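You operate a simulated robot arm through the tools that you are given. There is no shell and no other tool.

You run a simulated two-armed robot. Do the job below in one go: nothing can be reset, and whatever is moved stays where it is left.

## Task
On the dining table top, fold the blue cloth in half and then in half again.

It is judged by the outcome, as a careful person would: the job done as asked, and still so three seconds after it is handed in. It fails if anything else is knocked over, pushed out of place, dropped, spilled or broken. Flat cloth is picked up by pressing the open fingertips on it (5 to 10 N) and closing them slowly along it; thin cloth reads only 2 to 8 mm in the jaws.

## Robot
Two 7-joint arms with two-finger parallel grippers on one trunk, on a base that moves. Base frame: it is fixed to the floor where the robot stands at the start and does not move with it; the origin is under the middle of the robot, x ahead of it, y to its left, z up. Readings come in m, rad, newtons and seconds.
The left shoulder is at the start at [0.085, 0.182, 1.015], the right one opposite. With the tool pointing down near the work surface each hand reaches from about 0.32 to 0.76 m from the robot's upright axis, wherever it stands, measured 20 degrees to its own side. Places, roughly: blue cloth [1.75, -1.25, 0.75]; dining table top [2.3, -1.5, 0.8]. Payload 3.91 kg a hand.
The tool frame of a hand sits at the grasp point between the pads (the TCP): z along the fingers, y along the line on which they close. The tips reach 0.03 m beyond it. The gripper opens to 0.11 m. The fingers are 0.02 m wide and 0.01 m thick; the gripper's body (0.048 by 0.112 m) begins 0.055 m behind the TCP.
Orientation is that of the tool frame in the base frame, as a unit quaternion [x, y, z, w]. With the fingers straight down and closing along the base's y, the tool's x points along the base's -x, its y along +y and its z along -z.

## Interface
- The arms move only by the tool move_arm. It takes "left_targets", "right_targets" or both (then of equal length, played together; a hand with none holds still); each is a list of rows, each an object of numbers (a shift or turn left out is 0, a gripper value left out holds the last): "tx", "ty", "tz": the shift along the base's x, y, z in m; "wx", "wy", "wz": the turn, a rotation vector about the base's x, y, z in degrees. In form: [{"tx": .., "ty": .., "tz": .., "wx": .., "wy": .., "wz": ..}, ...]. A call has 1 to 20 rows; each row shifts and turns the commanded pose from where the row before left it. "left_claw" and "right_claw" are, for a hand that has rows, the closure, from 0 (fully open) to 1 (shut), set as the call begins (left out, the last holds). Rows are played at 5 a second. More than 0.05 m and 0.15 rad between two rows, or a gripper value outside its range, and nothing of the call is played. A pose out of reach is approached as far as the arm can. The call stops where the force on the tool passes 40 N (or 10 N more than at its start, if that is more) or the arm is blocked; 0.2 s more then pass. Each finger travels about 0.072 m/s and halts on what it meets, pressing with about 35 N; the grip force reading is that of the motor and also rises with nothing between the fingers. The clock runs only during rows and for 0.2 s after the last one: add rows that do not move to give the fingers time. It gives the time, the measured TCP pose, the force on the tool (base axes), the opening and the grip force at its end, in the units of the frame above (readings bear some noise), with the torque about the TCP (base axes, N m) and any sound that the robot's microphone picked up.
- Cameras (640 x 400 px; columns grow to the right, rows downward): "scene" is now at [0.2364, 0.0006, 1.1929]; the picture's right is [-0.00, -1.00, 0.00], its down [-0.64, 0.00, -0.77] and it looks along [0.77, -0.00, -0.64] (base axes); focal length 262 px, centre (320, 200). "left" rides on the left gripper at [0.072, -0.017, -0.103] in its tool frame; the picture's right is [0.23, 0.97, 0.00], its down [-0.76, 0.18, -0.62] and it looks along [-0.61, 0.14, 0.78] (tool axes); focal length 222 px, centre (320, 200). "right" rides on the right gripper at [0.072, 0.017, -0.103] in its tool frame; the picture's right is [-0.23, 0.97, 0.00], its down [-0.76, -0.18, -0.62] and it looks along [-0.61, -0.14, 0.78] (tool axes); focal length 222 px, centre (320, 200). There is no depth. A picture from a camera that has moved, and an enlarged one, comes with that camera's place and axes in the base frame and with its lens.
- get_image(camera): a new picture of that camera. It takes no simulated time.
- slide_trunk(by): moves the trunk up (or, below 0, down) by that many m; the arms and the scene camera ride with it, the base frame stays. It gives what a move gives, with no picture.
- steer(legs): drives the robot by 1 to 6 legs, each [ahead, left, turn to the left] in m, m and rad, along the robot's own axes; the way and the turn of a leg run together, so that a leg with both is an arc; at most 1.5 m and 3.142 rad a leg. The arms and the cameras ride along, it lands a little off, and it stops where it bumps. It gives what a move gives.
- aim_head(pan, tilt): turns the head with the scene camera to pan (to the left, within 1.396 rad either way) and tilt (down, from -0.506 to 1.204), counted from straight ahead of the robot (the tilt from the chest, where the trunk bows). It gives what a move gives.
- enlarge(camera, box): a new picture of the part [left, top, right, bottom] of that camera's present view, enlarged. It takes no simulated time.
- job_done(): hands the job in; it is judged then, once.

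Nothing tells you exact positions but the pictures and the camera data. Unless the task says otherwise, let go and move clear before handing in.

The tools are called after ">>>" as name(argument=value, ...) on one line, values as JSON. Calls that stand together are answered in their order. move_arm: Moves the arms, as the interface text tells. Its arguments: {"type":"object","properties":{"left_targets":{"type":"array","items":{"type":"object","properties":{"tx":{"type":"number"},"ty":{"type":"number"},"tz":{"type":"number"},"wx":{"type":"number"},"wy":{"type":"number"},"wz":{"type":"number"}}}},"left_claw":{"type":"number"},"right_targets":{"type":"array","items":{"type":"object","properties":{"tx":{"type":"number"},"ty":{"type":"number"},"tz":{"type":"number"},"wx":{"type":"number"},"wy":{"type":"number"},"wz":{"type":"number"}}}},"right_claw":{"type":"number"}},"required":[]} The other tools are called the same way: slide_trunk (by) moves the trunk up or down; steer (legs) drives the base; aim_head (pan, tilt) turns the head that bears the scene camera; get_image (camera) takes a picture; enlarge (camera, box) takes an enlarged picture of a part of a camera's view; job_done () hands the job in.

At the start:

```text
clock: 0.0
left_eef_pos: [0.5482, 0.1967, 0.9436]
left_tool_rot: [0.0, 1.0, 0.0, -0.001]
left_contact_force: [0.0, 0.2, -0.9]
left_ft_torque: [-0.04, -0.01, -0.04]
left_finger_gap: 0.1103
left_grasp_force: 0.1
right_eef_pos: [0.5331, -0.2701, 0.9852]
right_tool_rot: [0.0, 1.0, 0.0, 0.0]
right_contact_force: [0.3, -0.6, -0.2]
right_ft_torque: [-0.01, 0.04, 0.02]
right_finger_gap: 0.11
right_grasp_force: 0.1
trunk travel left (down, up): [-0.275, 0.239]
robot x, y, heading: [-0.0011, -0.0038, -0.0]
head pan, tilt (commanded): [-0.002, 0.695]
```

scene: 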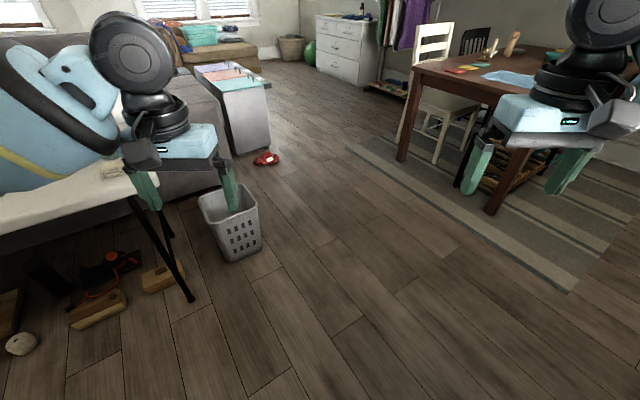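
right: 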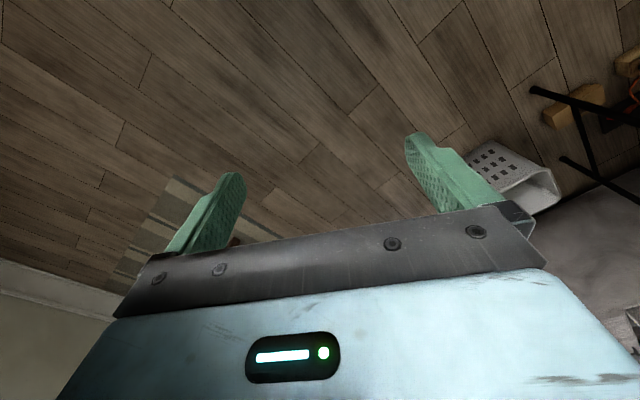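
left: 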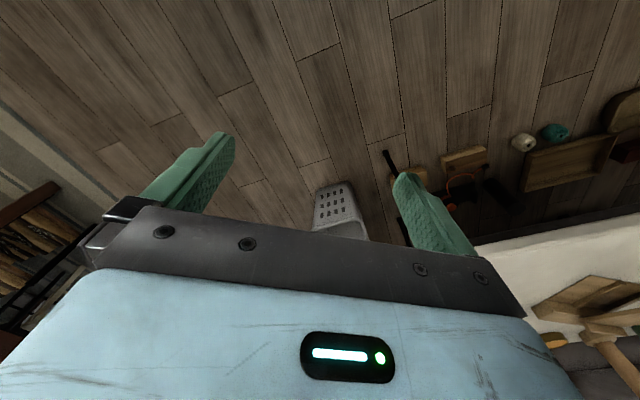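

I see the dining table to the right-front with a blue cloth on its near edge; the right hand partly hides it. I'll turn the head toward the table to get a better look before driving.

>>> aim_head(pan=-0.62, tilt=0.35)

>>> get_image(camera="scene")

```text
clock: 1.0
left_eef_pos: [0.5472, 0.1958, 0.9441]
left_tool_rot: [0.001, 1.0, -0.001, 0.0]
left_contact_force: [0.6, -0.2, 0.4]
left_ft_torque: [-0.01, 0.05, -0.05]
left_finger_gap: 0.11
left_grasp_force: 0.0
right_eef_pos: [0.5326, -0.2714, 0.9867]
right_tool_rot: [0.001, 1.0, 0.001, 0.0]
right_contact_force: [-0.4, -0.3, -0.3]
right_ft_torque: [0.01, 0.01, 0.01]
right_finger_gap: 0.1097
right_grasp_force: 0.1
trunk travel left (down, up): [-0.275, 0.239]
robot x, y, heading: [-0.0051, -0.0024, -0.0]
head pan, tilt (commanded): [-0.62, 0.351]
```

```text
taken
camera scene: at [0.2271, -0.0533, 1.2238], right [-0.58, -0.81, 0.0], down [-0.28, 0.2, -0.94], along [0.76, -0.54, -0.34], focal length 262 px, centre (320, 200)
```

scene: 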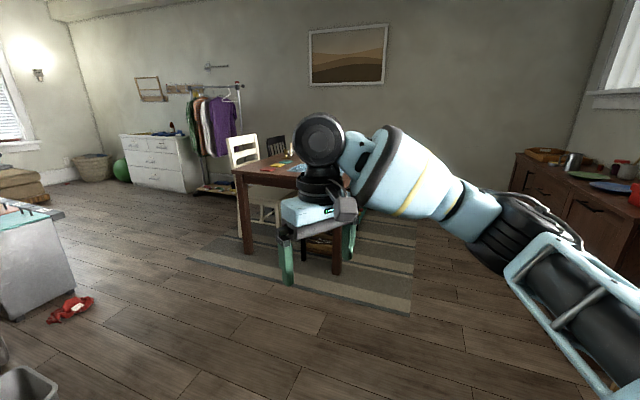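

The table stands ahead-right, its near corner leg around (1.55, -1.16), turned roughly 33 degrees. I'll turn toward it and drive part of the way, then look again with the head pitched down.

>>> steer(legs=[[0, 0, -0.6], [0.6, 0.0, 0.0]])

>>> slide_trunk(by=0.15)

>>> aim_head(pan=0.0, tilt=0.6)

>>> get_image(camera="scene")

```text
clock: 6.0
left_eef_pos: [1.0539, -0.4692, 0.9426]
left_tool_rot: [0.29, 0.957, 0.0, -0.001]
left_contact_force: [0.1, 0.2, -1.0]
left_ft_torque: [0.02, 0.04, -0.01]
left_finger_gap: 0.1099
left_grasp_force: 0.1
right_eef_pos: [0.7813, -0.8492, 0.987]
right_tool_rot: [0.29, 0.957, 0.0, 0.0]
right_contact_force: [0.3, -0.3, -0.6]
right_ft_torque: [-0.03, 0.04, -0.01]
right_finger_gap: 0.1098
right_grasp_force: 0.1
trunk travel left (down, up): [-0.275, 0.239]
robot x, y, heading: [0.4874, -0.3256, -0.587]
head pan, tilt (commanded): [-0.62, 0.351]
```

```text
clock: 7.7
left_eef_pos: [1.0522, -0.4691, 1.0928]
left_tool_rot: [0.29, 0.957, 0.0, -0.001]
left_contact_force: [0.1, 0.0, -0.5]
left_ft_torque: [0.04, 0.01, -0.02]
left_finger_gap: 0.1099
left_grasp_force: 0.1
right_eef_pos: [0.7806, -0.8493, 1.1362]
right_tool_rot: [0.29, 0.957, 0.0, -0.001]
right_contact_force: [0.0, -0.2, -0.4]
right_ft_torque: [-0.02, 0.07, -0.03]
right_finger_gap: 0.1099
right_grasp_force: 0.0
trunk travel left (down, up): [-0.425, 0.089]
robot x, y, heading: [0.4839, -0.3282, -0.585]
head pan, tilt (commanded): [-0.62, 0.351]
```

```text
clock: 8.7
left_eef_pos: [1.052, -0.4681, 1.0948]
left_tool_rot: [0.29, 0.957, 0.0, 0.0]
left_contact_force: [-0.2, 0.0, 0.7]
left_ft_torque: [0.01, -0.01, 0.02]
left_finger_gap: 0.11
left_grasp_force: 0.0
right_eef_pos: [0.7798, -0.8485, 1.1363]
right_tool_rot: [0.29, 0.957, 0.0, 0.0]
right_contact_force: [-0.2, 0.0, -0.9]
right_ft_torque: [-0.01, 0.01, -0.03]
right_finger_gap: 0.1097
right_grasp_force: 0.0
trunk travel left (down, up): [-0.425, 0.089]
robot x, y, heading: [0.4852, -0.3258, -0.591]
head pan, tilt (commanded): [0.0, 0.6]
```

```text
taken
camera scene: at [0.6438, -0.4324, 1.3603], right [-0.56, -0.83, 0.0], down [-0.47, 0.31, -0.83], along [0.69, -0.46, -0.56], focal length 262 px, centre (320, 200)
```

scene: 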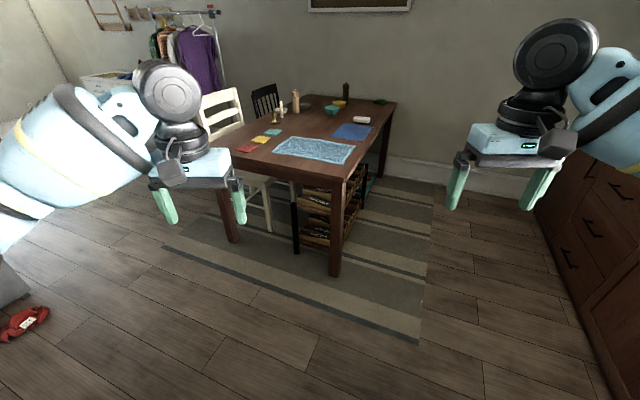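

>>> enlarge(camera="scene", box=[200, 75, 420, 212])

```text
2.91 times, centred on (310, 144) of scene
camera zoom: at [0.6438, -0.4324, 1.3603], right [-0.56, -0.83, 0.0], down [-0.47, 0.31, -0.83], along [0.69, -0.46, -0.56], focal length 761 px, centre (349, 364)
```

zoom: 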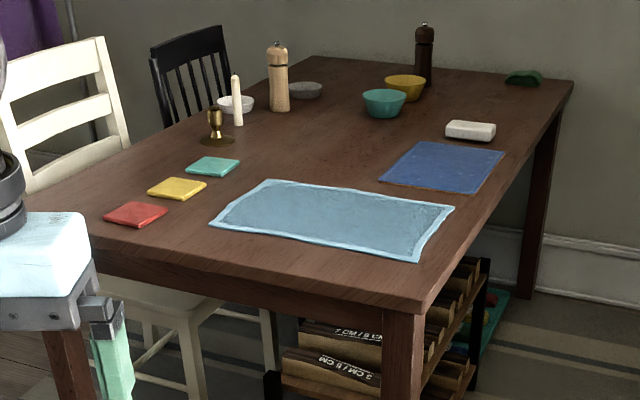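

There are two blue things: a light-blue rectangular cloth (about 0.42 x 0.27 m) near the table's close end, centre about (1.85, -1.20), and a darker blue mat further along at about (1.96, -1.58). The light-blue one fits the given place. I'll line up with the short end of the table and stop at a cautious distance to look.

>>> steer(legs=[[0, 0, -0.38], [0.6, 0.63, 0]])

>>> aim_head(pan=0.0, tilt=0.75)

>>> get_image(camera="scene")

```text
clock: 15.9
left_eef_pos: [1.8143, -0.8176, 1.0947]
left_tool_rot: [0.471, 0.882, 0.0, -0.001]
left_contact_force: [0.2, -0.5, 0.7]
left_ft_torque: [0.02, -0.02, -0.02]
left_finger_gap: 0.11
left_grasp_force: 0.0
right_eef_pos: [1.4162, -1.0652, 1.1362]
right_tool_rot: [0.471, 0.882, -0.001, 0.0]
right_contact_force: [0.9, -0.1, -0.1]
right_ft_torque: [-0.05, -0.02, 0.0]
right_finger_gap: 0.1099
right_grasp_force: 0.0
trunk travel left (down, up): [-0.425, 0.089]
robot x, y, heading: [1.3439, -0.4718, -0.982]
head pan, tilt (commanded): [0.0, 0.6]
```

```text
clock: 16.6
left_eef_pos: [1.8134, -0.8169, 1.0936]
left_tool_rot: [0.471, 0.882, 0.0, 0.001]
left_contact_force: [-0.2, 0.3, -0.5]
left_ft_torque: [-0.03, -0.02, 0.04]
left_finger_gap: 0.1099
left_grasp_force: 0.1
right_eef_pos: [1.4171, -1.0639, 1.1351]
right_tool_rot: [0.471, 0.882, 0.0, 0.001]
right_contact_force: [-0.3, 0.5, 0.7]
right_ft_torque: [-0.01, 0.02, -0.01]
right_finger_gap: 0.11
right_grasp_force: 0.2
trunk travel left (down, up): [-0.425, 0.089]
robot x, y, heading: [1.3449, -0.4696, -0.98]
head pan, tilt (commanded): [0.0, 0.75]
```

```text
taken
camera scene: at [1.4468, -0.6229, 1.3475], right [-0.83, -0.56, 0.0], down [-0.38, 0.57, -0.73], along [0.41, -0.61, -0.68], focal length 262 px, centre (320, 200)
```

scene: 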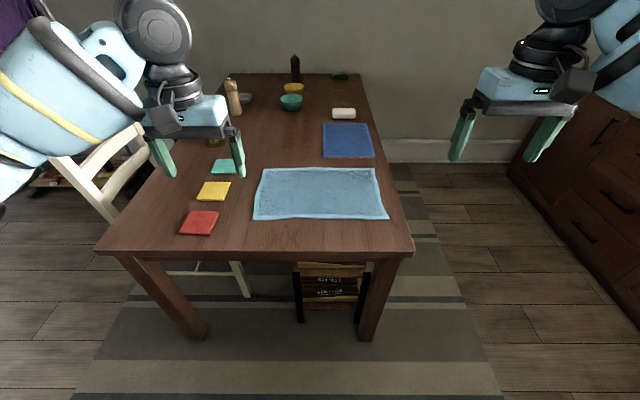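

The robot is now squared up to the short end; in robot axes the cloth spans about 0.73–0.98 m ahead and ±0.21 m sideways, with the table edge about 0.61 m ahead. I'll look down to see how far my own base extends before moving in.

>>> aim_head(pan=0.0, tilt=1.2)

>>> get_image(camera="scene")

>>> get_image(camera="left")

>>> get_image(camera="right")

```text
clock: 17.5
left_eef_pos: [1.8138, -0.8155, 1.0934]
left_tool_rot: [0.471, 0.882, 0.0, 0.001]
left_contact_force: [-0.1, 0.0, -0.5]
left_ft_torque: [0.02, -0.01, 0.02]
left_finger_gap: 0.11
left_grasp_force: 0.1
right_eef_pos: [1.415, -1.064, 1.1358]
right_tool_rot: [0.471, 0.882, 0.0, 0.0]
right_contact_force: [-0.8, -0.2, -0.5]
right_ft_torque: [0.06, 0.03, 0.01]
right_finger_gap: 0.1098
right_grasp_force: 0.0
trunk travel left (down, up): [-0.425, 0.089]
robot x, y, heading: [1.3442, -0.467, -0.982]
head pan, tilt (commanded): [0.0, 1.201]
```

```text
taken
camera scene: at [1.4318, -0.6005, 1.3157], right [-0.83, -0.56, 0.0], down [-0.52, 0.77, -0.36], along [0.2, -0.3, -0.93], focal length 262 px, centre (320, 200)
```

scene: 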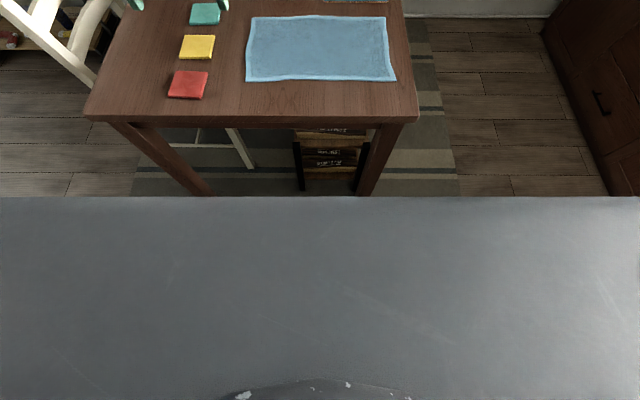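

```text
taken
camera left: at [1.7589, -0.7648, 1.1972], right [0.68, 0.73, 0.0], down [0.57, -0.53, 0.62], along [0.46, -0.43, -0.78], focal length 222 px, centre (320, 200)
```

left: 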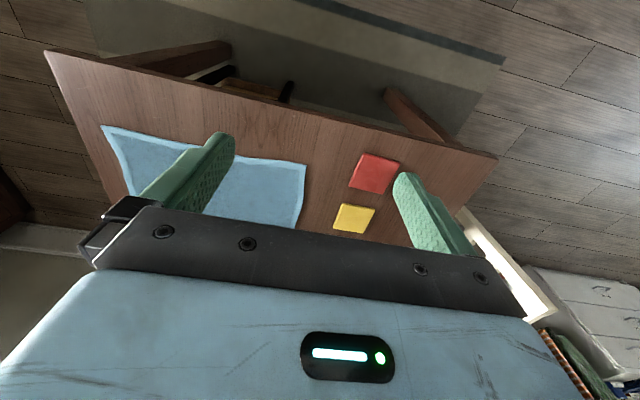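

```text
taken
camera right: at [1.3905, -0.9947, 1.2412], right [0.94, 0.35, 0.0], down [0.28, -0.73, 0.62], along [0.22, -0.58, -0.78], focal length 222 px, centre (320, 200)
```

right: 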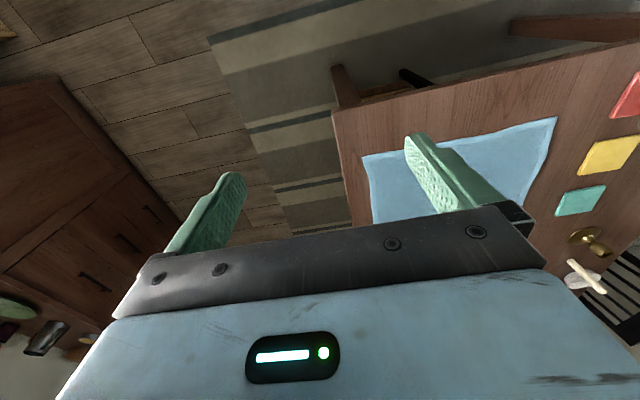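

The grey plate in view is my own chest edge near the camera, hiding the base. I'll try an intermediate tilt to catch the base's front against the floor.

>>> aim_head(pan=0.0, tilt=0.9)

>>> get_image(camera="scene")

```text
clock: 18.3
left_eef_pos: [1.8129, -0.8167, 1.0922]
left_tool_rot: [0.471, 0.882, 0.0, -0.001]
left_contact_force: [0.2, -0.2, 0.6]
left_ft_torque: [-0.02, -0.02, 0.01]
left_finger_gap: 0.1099
left_grasp_force: 0.1
right_eef_pos: [1.4167, -1.0639, 1.1355]
right_tool_rot: [0.471, 0.882, 0.0, 0.0]
right_contact_force: [-0.5, -0.3, -0.2]
right_ft_torque: [-0.02, 0.03, 0.0]
right_finger_gap: 0.1101
right_grasp_force: 0.1
trunk travel left (down, up): [-0.425, 0.089]
robot x, y, heading: [1.3421, -0.4701, -0.981]
head pan, tilt (commanded): [0.0, 0.901]
```

```text
taken
camera scene: at [1.4427, -0.6167, 1.3354], right [-0.83, -0.56, 0.0], down [-0.44, 0.65, -0.62], along [0.35, -0.52, -0.78], focal length 262 px, centre (320, 200)
```

scene: 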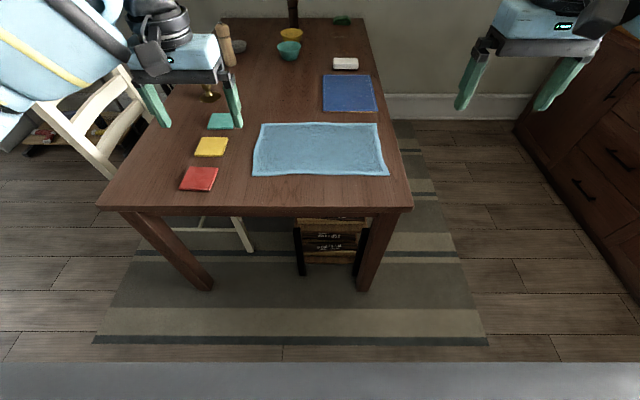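

The floor is clear out to about 0.33 m in front of me, and the nearest table foot is about 0.645 m ahead, so advancing 0.27 m is safe. I'll drive in and look again.

>>> steer(legs=[[0.27, 0, 0]])

>>> get_image(camera="scene")

```text
clock: 20.2
left_eef_pos: [1.9632, -1.0414, 1.0943]
left_tool_rot: [0.471, 0.882, 0.0, 0.0]
left_contact_force: [-0.2, -0.2, 0.4]
left_ft_torque: [0.02, 0.04, 0.02]
left_finger_gap: 0.1104
left_grasp_force: 0.1
right_eef_pos: [1.5654, -1.288, 1.136]
right_tool_rot: [0.471, 0.882, 0.0, 0.0]
right_contact_force: [1.0, -0.1, 0.7]
right_ft_torque: [0.03, 0.03, 0.0]
right_finger_gap: 0.1101
right_grasp_force: 0.0
trunk travel left (down, up): [-0.425, 0.089]
robot x, y, heading: [1.4964, -0.6926, -0.981]
head pan, tilt (commanded): [0.0, 0.901]
```

```text
taken
camera scene: at [1.5923, -0.8406, 1.3355], right [-0.83, -0.56, 0.0], down [-0.44, 0.65, -0.62], along [0.35, -0.52, -0.78], focal length 262 px, centre (320, 200)
```

scene: 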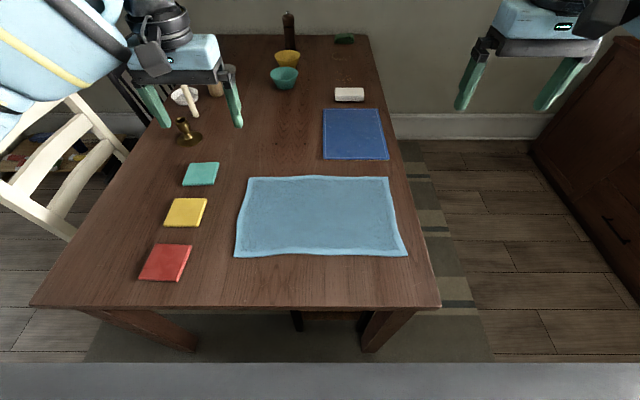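

The cloth now spans about 0.457–0.715 m ahead and ±0.206 m sideways of me, and the two hands hang high above it. I'll bring each hand over its near cloth corner, then lower the trunk.

>>> move_arm(left_targets=[{"tx": -0.016, "ty": 0.0127}, {"tx": -0.016, "ty": 0.0127}, {"tx": -0.016, "ty": 0.0127}, {"tx": -0.016, "ty": 0.0127}], right_targets=[{"tx": 0.013, "ty": 0.0264, "tz": -0.01}, {"tx": 0.013, "ty": 0.0264, "tz": -0.01}, {"tx": 0.013, "ty": 0.0264, "tz": -0.01}, {"tx": 0.013, "ty": 0.0264, "tz": -0.01}], left_claw=0.55, right_claw=0.55)

>>> slide_trunk(by=-0.12)

>>> get_image(camera="scene")

>>> get_image(camera="left")

>>> get_image(camera="right")

```text
clock: 21.2
left_eef_pos: [1.901, -0.9891, 1.0951]
left_tool_rot: [0.471, 0.882, 0.0, 0.0]
left_contact_force: [0.4, -0.5, 0.2]
left_ft_torque: [-0.02, 0.01, -0.01]
left_finger_gap: 0.0496
left_grasp_force: 0.0
right_eef_pos: [1.6164, -1.1843, 1.0973]
right_tool_rot: [0.472, 0.882, 0.0, 0.001]
right_contact_force: [0.7, -0.6, 0.5]
right_ft_torque: [0.02, 0.01, 0.01]
right_finger_gap: 0.0494
right_grasp_force: 0.0
trunk travel left (down, up): [-0.425, 0.089]
robot x, y, heading: [1.4936, -0.6912, -0.98]
head pan, tilt (commanded): [0.0, 0.901]
```

```text
clock: 22.7
left_eef_pos: [1.8991, -0.9891, 0.9733]
left_tool_rot: [0.472, 0.882, 0.0, 0.0]
left_contact_force: [0.4, 0.1, -0.1]
left_ft_torque: [0.02, -0.01, 0.01]
left_finger_gap: 0.0493
left_grasp_force: 0.0
right_eef_pos: [1.6166, -1.1814, 0.9774]
right_tool_rot: [0.471, 0.882, 0.0, 0.001]
right_contact_force: [0.6, -0.3, -0.8]
right_ft_torque: [-0.04, -0.03, -0.01]
right_finger_gap: 0.0496
right_grasp_force: 0.1
trunk travel left (down, up): [-0.305, 0.209]
robot x, y, heading: [1.4906, -0.6928, -0.982]
head pan, tilt (commanded): [0.0, 0.901]
```

```text
taken
camera scene: at [1.6157, -0.8757, 1.2063], right [-0.83, -0.56, 0.0], down [-0.44, 0.65, -0.62], along [0.35, -0.52, -0.78], focal length 262 px, centre (320, 200)
```

scene: 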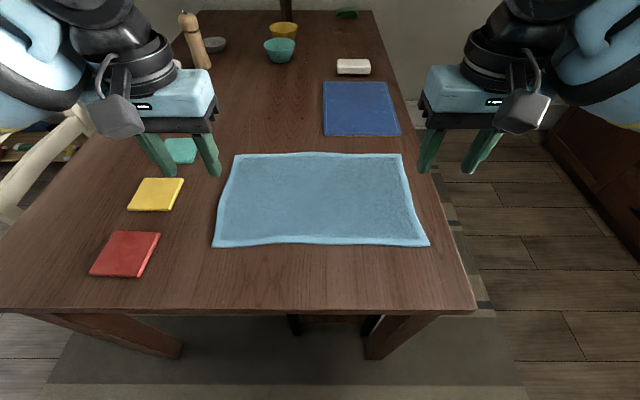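

```text
taken
camera left: at [1.8441, -0.9378, 1.0777], right [0.68, 0.73, 0.0], down [0.57, -0.53, 0.62], along [0.46, -0.43, -0.78], focal length 222 px, centre (320, 200)
```

left: 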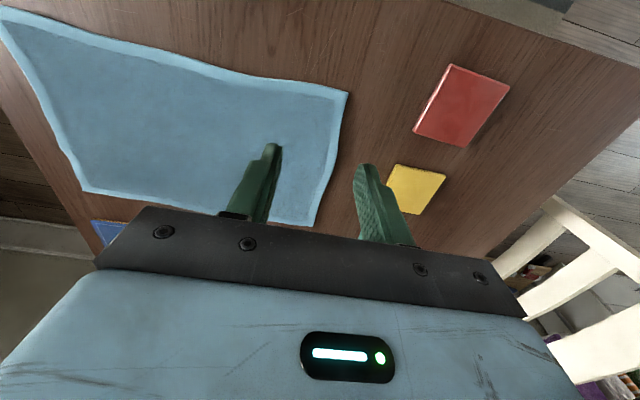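

```text
taken
camera right: at [1.5913, -1.1125, 1.0817], right [0.94, 0.35, 0.0], down [0.27, -0.73, 0.62], along [0.22, -0.58, -0.78], focal length 222 px, centre (320, 200)
```

right: 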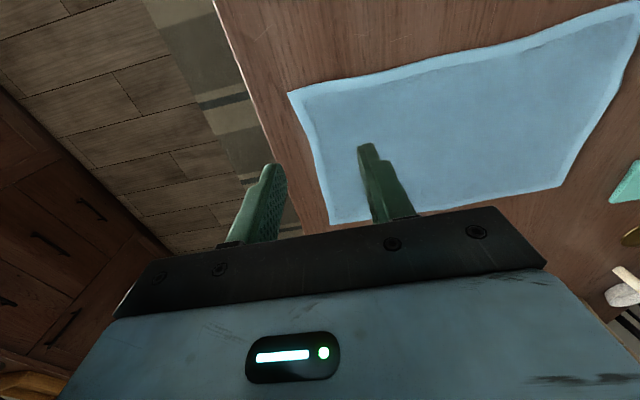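

Both hands are open about 5 cm and sit right above the near corners (corner at about f 0.46, l ±0.205 in robot axes). I'll lower them to just above the table and then feel for contact.

>>> move_arm(left_targets=[{"tz": -0.04}, {"tz": -0.04}, {"tz": -0.035}, {"tz": -0.025}], right_targets=[{"tz": -0.04}, {"tz": -0.04}, {"tz": -0.035}, {"tz": -0.029}])

>>> get_image(camera="scene")

>>> get_image(camera="left")

>>> get_image(camera="right")

```text
clock: 23.7
left_eef_pos: [1.8973, -0.9928, 0.8342]
left_tool_rot: [0.472, 0.882, 0.0, 0.0]
left_contact_force: [0.8, -0.5, 0.6]
left_ft_torque: [0.0, 0.0, 0.01]
left_finger_gap: 0.0499
left_grasp_force: 0.1
right_eef_pos: [1.618, -1.1817, 0.8321]
right_tool_rot: [0.471, 0.882, 0.0, 0.001]
right_contact_force: [0.4, 0.2, 0.3]
right_ft_torque: [0.04, 0.03, -0.03]
right_finger_gap: 0.0496
right_grasp_force: 0.1
trunk travel left (down, up): [-0.305, 0.209]
robot x, y, heading: [1.4968, -0.6934, -0.986]
head pan, tilt (commanded): [0.0, 0.901]
```

```text
taken
camera scene: at [1.6158, -0.876, 1.2062], right [-0.83, -0.56, 0.0], down [-0.44, 0.65, -0.62], along [0.34, -0.52, -0.78], focal length 262 px, centre (320, 200)
```

scene: 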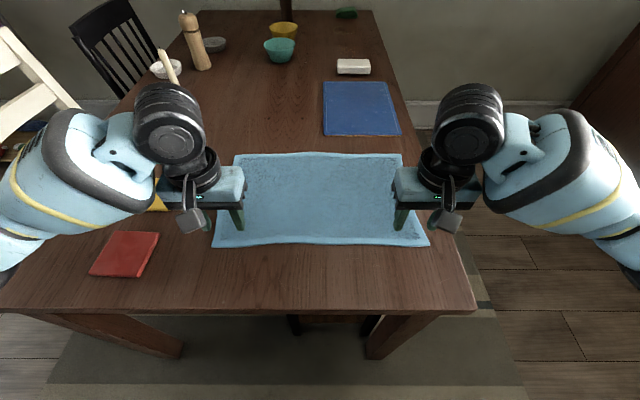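

```text
taken
camera left: at [1.8438, -0.9401, 0.9375], right [0.68, 0.73, 0.0], down [0.57, -0.53, 0.62], along [0.45, -0.43, -0.78], focal length 222 px, centre (320, 200)
```

left: 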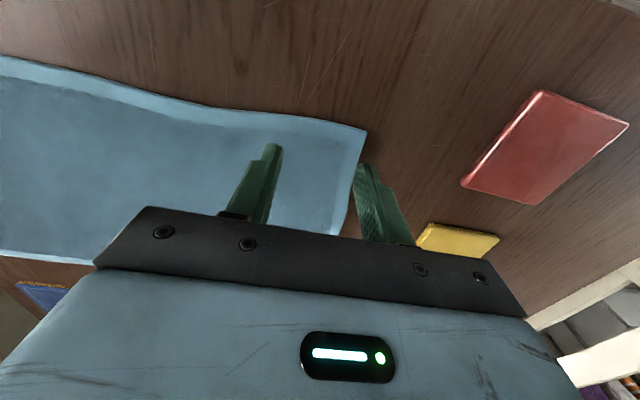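

```text
taken
camera right: at [1.5916, -1.1117, 0.9371], right [0.94, 0.35, 0.0], down [0.28, -0.73, 0.62], along [0.22, -0.58, -0.78], focal length 222 px, centre (320, 200)
```

right: 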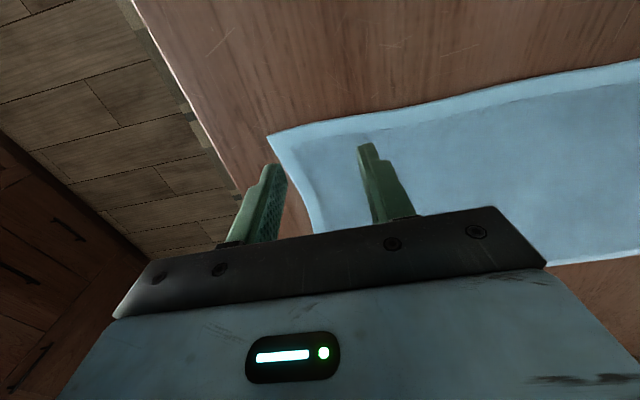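

The fingertips are roughly 4 cm above the cloth at the corners. I'll nudge each hand 1 cm inward so both fingers land on cloth, and lower gently toward contact.

>>> move_arm(left_targets=[{"tx": -0.0066, "ty": -0.0081, "tz": -0.015}, {"tz": -0.01}, {"tz": -0.005}], right_targets=[{"tx": 0.01, "ty": 0.0031, "tz": -0.015}, {"tz": -0.01}, {"tz": -0.003}])

```text
clock: 24.5
left_eef_pos: [1.8924, -0.9989, 0.8046]
left_tool_rot: [0.472, 0.881, 0.001, 0.0]
left_contact_force: [0.1, 0.6, 0.5]
left_ft_torque: [-0.04, -0.01, 0.01]
left_finger_gap: 0.0495
left_grasp_force: 0.1
right_eef_pos: [1.6283, -1.1788, 0.8055]
right_tool_rot: [0.472, 0.882, 0.0, 0.001]
right_contact_force: [0.2, 0.2, 0.4]
right_ft_torque: [0.01, -0.01, 0.01]
right_finger_gap: 0.0495
right_grasp_force: 0.1
trunk travel left (down, up): [-0.305, 0.209]
robot x, y, heading: [1.4942, -0.6911, -0.981]
head pan, tilt (commanded): [0.0, 0.901]
```

>>> move_arm(left_targets=[{"tz": -0.004}, {}], right_targets=[{"tz": -0.004}, {}])

>>> move_arm(left_targets=[{"tz": -0.003}, {}], right_targets=[{"tz": -0.003}, {}])

```text
clock: 25.1
left_eef_pos: [1.8915, -0.9996, 0.8005]
left_tool_rot: [0.471, 0.882, 0.0, 0.0]
left_contact_force: [-0.2, -0.5, 0.3]
left_ft_torque: [-0.02, 0.01, -0.04]
left_finger_gap: 0.0497
left_grasp_force: 0.0
right_eef_pos: [1.6273, -1.1789, 0.8]
right_tool_rot: [0.472, 0.882, 0.0, -0.001]
right_contact_force: [-0.3, -0.1, -0.1]
right_ft_torque: [0.01, 0.0, 0.0]
right_finger_gap: 0.0495
right_grasp_force: 0.1
trunk travel left (down, up): [-0.305, 0.209]
robot x, y, heading: [1.4937, -0.6907, -0.982]
head pan, tilt (commanded): [0.0, 0.901]
```

```text
clock: 25.7
left_eef_pos: [1.8911, -0.9988, 0.7974]
left_tool_rot: [0.47, 0.882, 0.001, 0.0]
left_contact_force: [1.2, 0.6, 0.3]
left_ft_torque: [0.01, -0.01, -0.03]
left_finger_gap: 0.0493
left_grasp_force: 0.0
right_eef_pos: [1.6282, -1.1797, 0.7991]
right_tool_rot: [0.472, 0.882, -0.001, 0.001]
right_contact_force: [1.6, -0.5, -0.3]
right_ft_torque: [0.02, -0.02, 0.01]
right_finger_gap: 0.0497
right_grasp_force: 0.0
trunk travel left (down, up): [-0.305, 0.209]
robot x, y, heading: [1.4954, -0.6922, -0.983]
head pan, tilt (commanded): [0.0, 0.901]
```

No contact yet at tip height about 0.767. I'll keep stepping down a few millimetres at a time until the force shows.

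>>> move_arm(left_targets=[{"tz": -0.003}, {}], right_targets=[{"tz": -0.003}, {}])

>>> move_arm(left_targets=[{"tz": -0.003}, {}], right_targets=[{"tz": -0.003}, {}])

>>> get_image(camera="left")

```text
clock: 26.3
left_eef_pos: [1.8928, -0.9988, 0.7952]
left_tool_rot: [0.471, 0.882, 0.0, 0.0]
left_contact_force: [-0.3, -0.3, -0.2]
left_ft_torque: [0.01, -0.01, -0.01]
left_finger_gap: 0.0496
left_grasp_force: 0.0
right_eef_pos: [1.6279, -1.1793, 0.7944]
right_tool_rot: [0.472, 0.882, 0.0, -0.001]
right_contact_force: [0.5, -1.4, -0.7]
right_ft_torque: [0.0, 0.02, 0.01]
right_finger_gap: 0.0493
right_grasp_force: 0.0
trunk travel left (down, up): [-0.305, 0.209]
robot x, y, heading: [1.4944, -0.6926, -0.983]
head pan, tilt (commanded): [0.0, 0.901]
```

```text
clock: 26.9
left_eef_pos: [1.892, -0.9992, 0.7909]
left_tool_rot: [0.472, 0.882, 0.0, 0.0]
left_contact_force: [-1.0, 0.1, -0.3]
left_ft_torque: [0.01, -0.03, 0.0]
left_finger_gap: 0.0497
left_grasp_force: 0.0
right_eef_pos: [1.6267, -1.1799, 0.7915]
right_tool_rot: [0.472, 0.881, 0.0, 0.0]
right_contact_force: [-0.2, -0.4, 0.3]
right_ft_torque: [0.01, -0.01, 0.02]
right_finger_gap: 0.0498
right_grasp_force: 0.0
trunk travel left (down, up): [-0.305, 0.209]
robot x, y, heading: [1.4951, -0.6977, -0.981]
head pan, tilt (commanded): [0.0, 0.901]
```

```text
taken
camera left: at [1.8376, -0.9464, 0.8946], right [0.68, 0.73, 0.0], down [0.57, -0.53, 0.62], along [0.46, -0.43, -0.78], focal length 222 px, centre (320, 200)
```

left: 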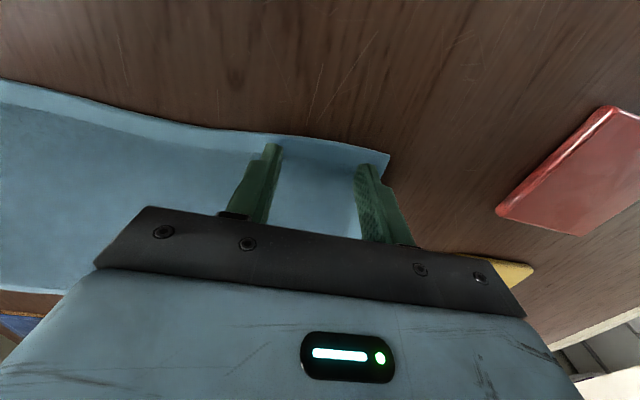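

Still slightly above the cloth; the cloth plane looks to be nearer z 0.75. I'll shift 4 mm further in from the near edge and continue down.

>>> move_arm(left_targets=[{"tx": 0.0022, "ty": -0.0033, "tz": -0.003}, {"tz": -0.002}, {}], right_targets=[{"tx": 0.0022, "ty": -0.0033, "tz": -0.003}, {"tz": -0.002}, {}])

>>> move_arm(left_targets=[{"tz": -0.003}, {}], right_targets=[{"tz": -0.003}, {}])

```text
clock: 27.7
left_eef_pos: [1.8946, -1.0016, 0.7864]
left_tool_rot: [0.471, 0.882, 0.0, 0.0]
left_contact_force: [0.2, -0.4, 0.5]
left_ft_torque: [0.0, 0.01, -0.04]
left_finger_gap: 0.0494
left_grasp_force: 0.1
right_eef_pos: [1.6293, -1.1817, 0.7854]
right_tool_rot: [0.472, 0.882, 0.0, 0.0]
right_contact_force: [0.2, 0.5, -0.4]
right_ft_torque: [-0.02, -0.01, 0.03]
right_finger_gap: 0.0494
right_grasp_force: 0.0
trunk travel left (down, up): [-0.305, 0.209]
robot x, y, heading: [1.4956, -0.6937, -0.984]
head pan, tilt (commanded): [0.0, 0.901]
```

```text
clock: 28.3
left_eef_pos: [1.8932, -1.001, 0.7831]
left_tool_rot: [0.472, 0.882, 0.0, 0.001]
left_contact_force: [0.1, -0.1, 6.9]
left_ft_torque: [0.03, 0.02, -0.01]
left_finger_gap: 0.0493
left_grasp_force: 0.0
right_eef_pos: [1.6297, -1.1817, 0.7834]
right_tool_rot: [0.472, 0.882, -0.001, 0.0]
right_contact_force: [-0.3, -1.0, 3.6]
right_ft_torque: [-0.01, 0.01, 0.02]
right_finger_gap: 0.0494
right_grasp_force: 0.1
trunk travel left (down, up): [-0.305, 0.209]
robot x, y, heading: [1.4964, -0.6958, -0.981]
head pan, tilt (commanded): [0.0, 0.901]
```

Contact: left 6.9 N, right 3.6 N, so the cloth surface is at about z 0.753. I'll press the right a touch more and check before closing.

>>> move_arm(left_targets=[{}, {}], right_targets=[{"tz": -0.0015}, {}])

>>> get_image(camera="left")

>>> get_image(camera="right")

```text
clock: 28.9
left_eef_pos: [1.8942, -1.0006, 0.783]
left_tool_rot: [0.47, 0.882, 0.0, 0.0]
left_contact_force: [1.5, -1.3, 7.5]
left_ft_torque: [-0.07, -0.02, -0.02]
left_finger_gap: 0.0496
left_grasp_force: 0.0
right_eef_pos: [1.6292, -1.1817, 0.7826]
right_tool_rot: [0.472, 0.881, -0.001, 0.002]
right_contact_force: [0.6, -1.0, 15.8]
right_ft_torque: [-0.04, 0.09, 0.03]
right_finger_gap: 0.0495
right_grasp_force: 0.1
trunk travel left (down, up): [-0.305, 0.209]
robot x, y, heading: [1.4985, -0.6985, -0.98]
head pan, tilt (commanded): [0.0, 0.901]
```

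```text
taken
camera left: at [1.8395, -0.9494, 0.8868], right [0.68, 0.73, 0.0], down [0.57, -0.53, 0.62], along [0.46, -0.43, -0.78], focal length 222 px, centre (320, 200)
```

left: 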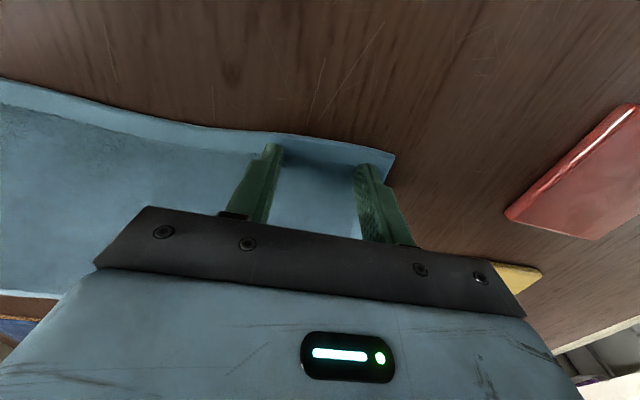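

```text
taken
camera right: at [1.6036, -1.1124, 0.8877], right [0.94, 0.35, 0.0], down [0.27, -0.73, 0.63], along [0.22, -0.59, -0.78], focal length 222 px, centre (320, 200)
```

right: 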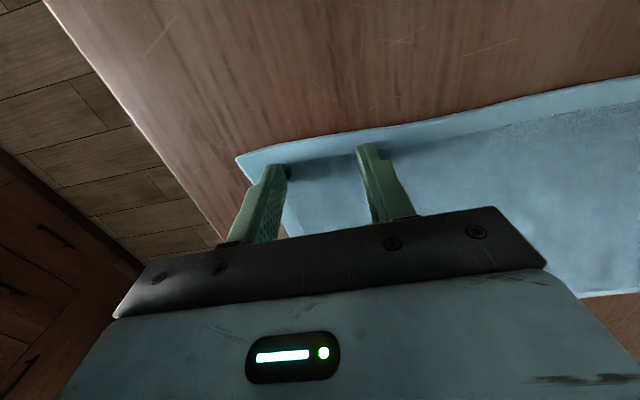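

Fingers are on the cloth about 1 cm inside the near edge at both corners. I'll ease the right press slightly and begin closing slowly in small steps.

>>> move_arm(left_targets=[{}, {}], right_targets=[{"tz": -0.0}, {"tz": 0.0007}], left_claw=0.6, right_claw=0.6)

>>> move_arm(left_targets=[{}], right_targets=[{}], left_claw=0.66, right_claw=0.66)

>>> get_image(camera="left")

>>> get_image(camera="right")

```text
clock: 29.5
left_eef_pos: [1.8945, -1.0009, 0.7828]
left_tool_rot: [0.472, 0.882, -0.001, -0.001]
left_contact_force: [-2.1, -2.3, 8.5]
left_ft_torque: [-0.05, 0.03, 0.03]
left_finger_gap: 0.0447
left_grasp_force: 0.9
right_eef_pos: [1.6303, -1.1805, 0.7834]
right_tool_rot: [0.472, 0.882, 0.0, 0.001]
right_contact_force: [5.2, 0.5, 13.5]
right_ft_torque: [0.01, -0.08, -0.02]
right_finger_gap: 0.0441
right_grasp_force: 0.1
trunk travel left (down, up): [-0.305, 0.209]
robot x, y, heading: [1.4945, -0.6893, -0.978]
head pan, tilt (commanded): [0.0, 0.901]
```

```text
clock: 29.9
left_eef_pos: [1.895, -1.0012, 0.7825]
left_tool_rot: [0.472, 0.882, 0.0, 0.0]
left_contact_force: [-1.3, -1.2, 8.8]
left_ft_torque: [-0.01, 0.06, 0.02]
left_finger_gap: 0.0369
left_grasp_force: 0.0
right_eef_pos: [1.6281, -1.1824, 0.7829]
right_tool_rot: [0.471, 0.882, -0.001, 0.001]
right_contact_force: [2.4, 1.3, 13.2]
right_ft_torque: [0.03, -0.01, -0.01]
right_finger_gap: 0.0365
right_grasp_force: 0.2
trunk travel left (down, up): [-0.305, 0.209]
robot x, y, heading: [1.4918, -0.6915, -0.979]
head pan, tilt (commanded): [0.0, 0.901]
```

```text
taken
camera left: at [1.8394, -0.9491, 0.8867], right [0.68, 0.73, 0.0], down [0.57, -0.53, 0.62], along [0.46, -0.43, -0.78], focal length 222 px, centre (320, 200)
```

left: 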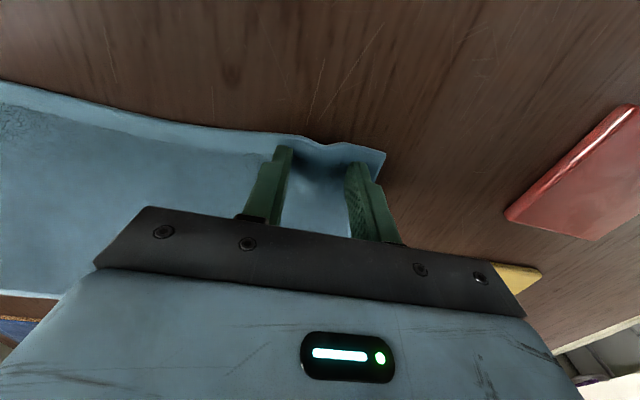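

```text
taken
camera right: at [1.6029, -1.1118, 0.8879], right [0.94, 0.35, 0.0], down [0.27, -0.73, 0.62], along [0.22, -0.58, -0.78], focal length 222 px, centre (320, 200)
```

right: 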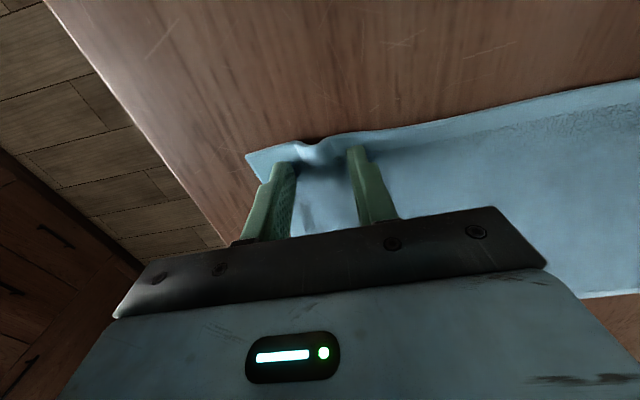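

The cloth is buckling up between the fingers at both corners, as wanted. I'll continue closing in small steps.

>>> move_arm(left_targets=[{}], right_targets=[{}], left_claw=0.72, right_claw=0.72)

>>> move_arm(left_targets=[{}], right_targets=[{}], left_claw=0.78, right_claw=0.78)

>>> move_arm(left_targets=[{}], right_targets=[{}], left_claw=0.84, right_claw=0.84)

>>> move_arm(left_targets=[{}], right_targets=[{}], left_claw=0.9, right_claw=0.9)

>>> get_image(camera="left")

>>> get_image(camera="right")

```text
clock: 30.3
left_eef_pos: [1.8938, -1.0022, 0.7831]
left_tool_rot: [0.472, 0.882, 0.0, 0.0]
left_contact_force: [-1.7, -0.4, 9.3]
left_ft_torque: [-0.03, 0.01, -0.01]
left_finger_gap: 0.0302
left_grasp_force: 0.1
right_eef_pos: [1.628, -1.1817, 0.7838]
right_tool_rot: [0.472, 0.882, 0.0, 0.001]
right_contact_force: [1.0, 1.5, 12.8]
right_ft_torque: [0.06, 0.0, 0.02]
right_finger_gap: 0.0299
right_grasp_force: 0.1
trunk travel left (down, up): [-0.305, 0.209]
robot x, y, heading: [1.4904, -0.6953, -0.981]
head pan, tilt (commanded): [0.0, 0.901]
```

```text
clock: 30.7
left_eef_pos: [1.8949, -1.0005, 0.783]
left_tool_rot: [0.472, 0.882, 0.0, 0.001]
left_contact_force: [-2.5, -2.0, 8.4]
left_ft_torque: [-0.02, 0.05, -0.02]
left_finger_gap: 0.0239
left_grasp_force: 0.0
right_eef_pos: [1.6297, -1.182, 0.7834]
right_tool_rot: [0.472, 0.882, 0.0, 0.001]
right_contact_force: [1.8, 1.7, 12.6]
right_ft_torque: [0.03, -0.03, -0.01]
right_finger_gap: 0.0234
right_grasp_force: 0.1
trunk travel left (down, up): [-0.305, 0.209]
robot x, y, heading: [1.4959, -0.6934, -0.98]
head pan, tilt (commanded): [0.0, 0.901]
```

```text
clock: 31.1
left_eef_pos: [1.893, -1.0015, 0.7836]
left_tool_rot: [0.472, 0.882, 0.0, 0.001]
left_contact_force: [-3.0, -2.0, 9.0]
left_ft_torque: [-0.03, 0.07, 0.02]
left_finger_gap: 0.018
left_grasp_force: 0.0
right_eef_pos: [1.6285, -1.1816, 0.7824]
right_tool_rot: [0.471, 0.882, 0.0, 0.0]
right_contact_force: [3.1, 2.6, 10.9]
right_ft_torque: [0.06, -0.07, -0.01]
right_finger_gap: 0.0176
right_grasp_force: 0.0
trunk travel left (down, up): [-0.305, 0.209]
robot x, y, heading: [1.4903, -0.6928, -0.986]
head pan, tilt (commanded): [0.0, 0.901]
```

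```text
clock: 31.5
left_eef_pos: [1.8942, -1.0015, 0.7835]
left_tool_rot: [0.472, 0.882, -0.001, 0.001]
left_contact_force: [-2.8, -1.0, 8.8]
left_ft_torque: [-0.07, 0.08, -0.01]
left_finger_gap: 0.0113
left_grasp_force: 0.5
right_eef_pos: [1.6282, -1.1816, 0.783]
right_tool_rot: [0.471, 0.882, 0.0, 0.001]
right_contact_force: [3.6, 1.6, 11.1]
right_ft_torque: [0.08, -0.09, 0.01]
right_finger_gap: 0.0118
right_grasp_force: 0.2
trunk travel left (down, up): [-0.305, 0.209]
robot x, y, heading: [1.4967, -0.6915, -0.98]
head pan, tilt (commanded): [0.0, 0.901]
```

```text
taken
camera left: at [1.8395, -0.9491, 0.8866], right [0.68, 0.73, 0.0], down [0.57, -0.53, 0.62], along [0.46, -0.43, -0.78], focal length 222 px, centre (320, 200)
```

left: 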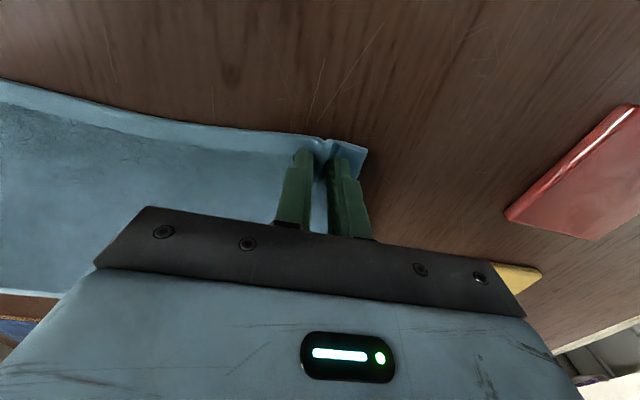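

```text
taken
camera right: at [1.6031, -1.1118, 0.8879], right [0.94, 0.35, 0.0], down [0.27, -0.73, 0.62], along [0.22, -0.58, -0.78], focal length 222 px, centre (320, 200)
```

right: 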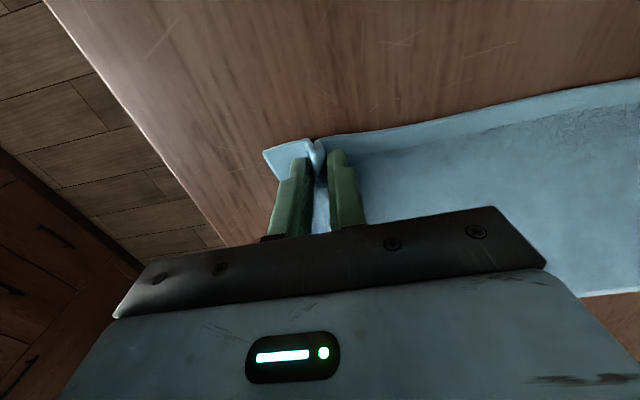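

Pleats are forming nicely between both pairs of fingers. I'll close the rest of the way and hold.

>>> move_arm(left_targets=[{}], right_targets=[{}], left_claw=0.95, right_claw=0.95)

>>> move_arm(left_targets=[{}, {}, {}], right_targets=[{}, {}, {}], left_claw=1.0, right_claw=1.0)

>>> get_image(camera="left")

>>> get_image(camera="right")

```text
clock: 31.9
left_eef_pos: [1.8946, -1.002, 0.7837]
left_tool_rot: [0.471, 0.882, -0.001, 0.0]
left_contact_force: [-5.2, -3.7, 8.7]
left_ft_torque: [-0.11, 0.13, 0.01]
left_finger_gap: 0.0063
left_grasp_force: 6.0
right_eef_pos: [1.6289, -1.182, 0.7828]
right_tool_rot: [0.471, 0.882, -0.001, 0.001]
right_contact_force: [5.1, 3.3, 12.2]
right_ft_torque: [0.11, -0.08, 0.03]
right_finger_gap: 0.0056
right_grasp_force: 12.8
trunk travel left (down, up): [-0.305, 0.209]
robot x, y, heading: [1.4953, -0.6944, -0.983]
head pan, tilt (commanded): [0.0, 0.901]
```

```text
clock: 32.7
left_eef_pos: [1.8937, -1.0018, 0.7842]
left_tool_rot: [0.471, 0.882, 0.0, 0.001]
left_contact_force: [-7.1, -4.9, 9.0]
left_ft_torque: [-0.14, 0.23, -0.09]
left_finger_gap: 0.0035
left_grasp_force: 35.4
right_eef_pos: [1.628, -1.1817, 0.7824]
right_tool_rot: [0.472, 0.882, 0.0, 0.001]
right_contact_force: [7.2, 4.2, 12.2]
right_ft_torque: [0.13, -0.16, 0.03]
right_finger_gap: 0.0044
right_grasp_force: 34.4
trunk travel left (down, up): [-0.305, 0.209]
robot x, y, heading: [1.4946, -0.6927, -0.98]
head pan, tilt (commanded): [0.0, 0.901]
```

```text
taken
camera left: at [1.8392, -0.9493, 0.8866], right [0.68, 0.73, 0.0], down [0.57, -0.53, 0.62], along [0.45, -0.43, -0.78], focal length 222 px, centre (320, 200)
```

left: 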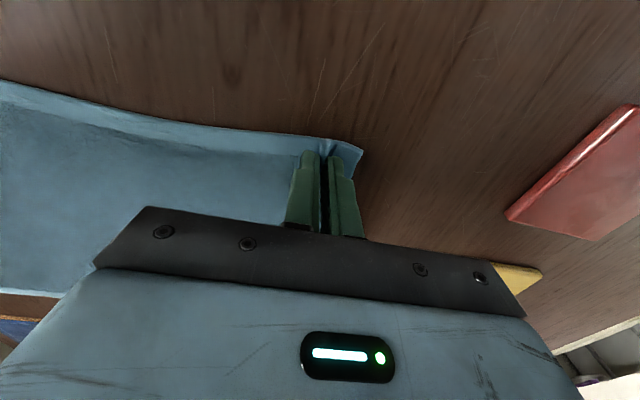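

```text
taken
camera right: at [1.603, -1.1119, 0.8879], right [0.94, 0.35, 0.0], down [0.27, -0.73, 0.62], along [0.22, -0.58, -0.78], focal length 222 px, centre (320, 200)
```

right: 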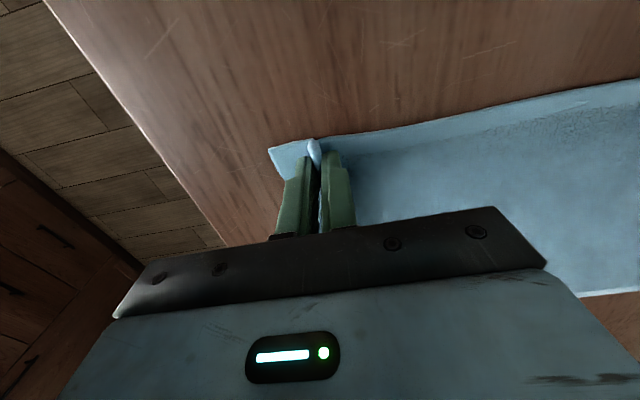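

Both hands have firm pinches (3.5 and 4.4 mm in the jaws). I'll lift slightly to check that both corners come up with the hands.

>>> move_arm(left_targets=[{"tx": -0.002, "ty": -0.0015, "tz": 0.01}, {"tx": -0.002, "ty": -0.0015, "tz": 0.01}, {"tz": 0.01}, {"tz": 0.01}], right_targets=[{"tx": 0.002, "ty": 0.0015, "tz": 0.01}, {"tx": 0.002, "ty": 0.0015, "tz": 0.01}, {"tz": 0.01}, {"tz": 0.01}])

>>> get_image(camera="scene")

>>> get_image(camera="left")

>>> get_image(camera="right")

```text
clock: 33.7
left_eef_pos: [1.891, -1.0063, 0.8232]
left_tool_rot: [0.472, 0.882, 0.0, 0.0]
left_contact_force: [-1.1, -1.6, -0.3]
left_ft_torque: [-0.03, 0.05, -0.04]
left_finger_gap: 0.0037
left_grasp_force: 34.9
right_eef_pos: [1.6334, -1.1821, 0.8213]
right_tool_rot: [0.472, 0.881, 0.0, 0.0]
right_contact_force: [1.4, 1.0, -0.4]
right_ft_torque: [0.02, -0.04, 0.0]
right_finger_gap: 0.0045
right_grasp_force: 35.1
trunk travel left (down, up): [-0.305, 0.209]
robot x, y, heading: [1.4921, -0.6955, -0.982]
head pan, tilt (commanded): [0.0, 0.901]
```

```text
taken
camera scene: at [1.6158, -0.8758, 1.2062], right [-0.83, -0.56, 0.0], down [-0.44, 0.65, -0.62], along [0.35, -0.52, -0.78], focal length 262 px, centre (320, 200)
```

scene: 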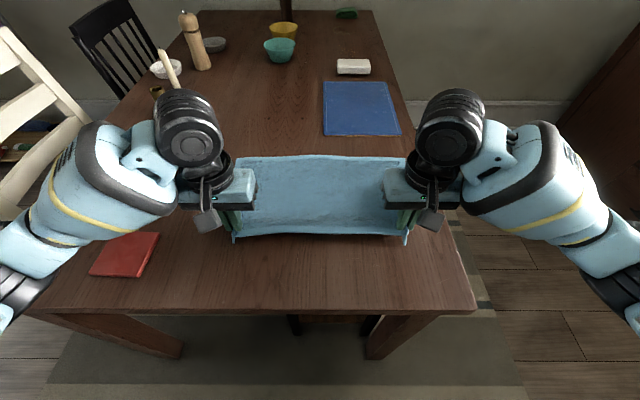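

```text
taken
camera left: at [1.8358, -0.9534, 0.9267], right [0.68, 0.73, 0.0], down [0.57, -0.54, 0.62], along [0.45, -0.42, -0.78], focal length 222 px, centre (320, 200)
```

left: 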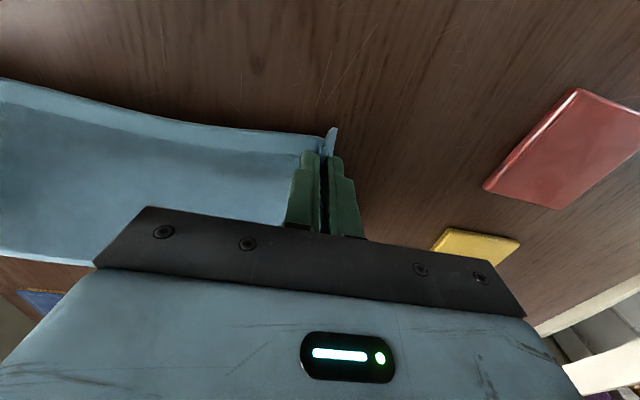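

```text
taken
camera right: at [1.607, -1.1105, 0.9272], right [0.94, 0.35, 0.0], down [0.28, -0.73, 0.62], along [0.22, -0.58, -0.78], focal length 222 px, centre (320, 200)
```

right: 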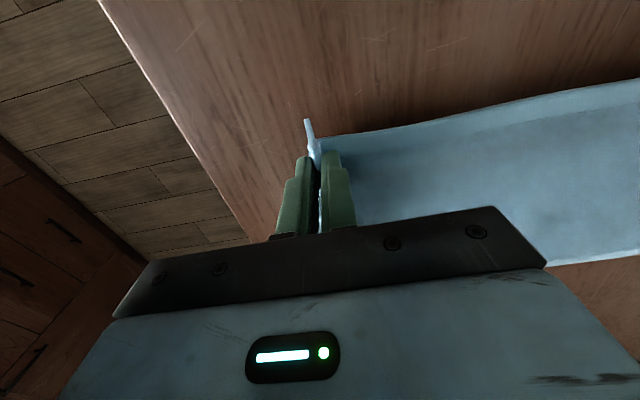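

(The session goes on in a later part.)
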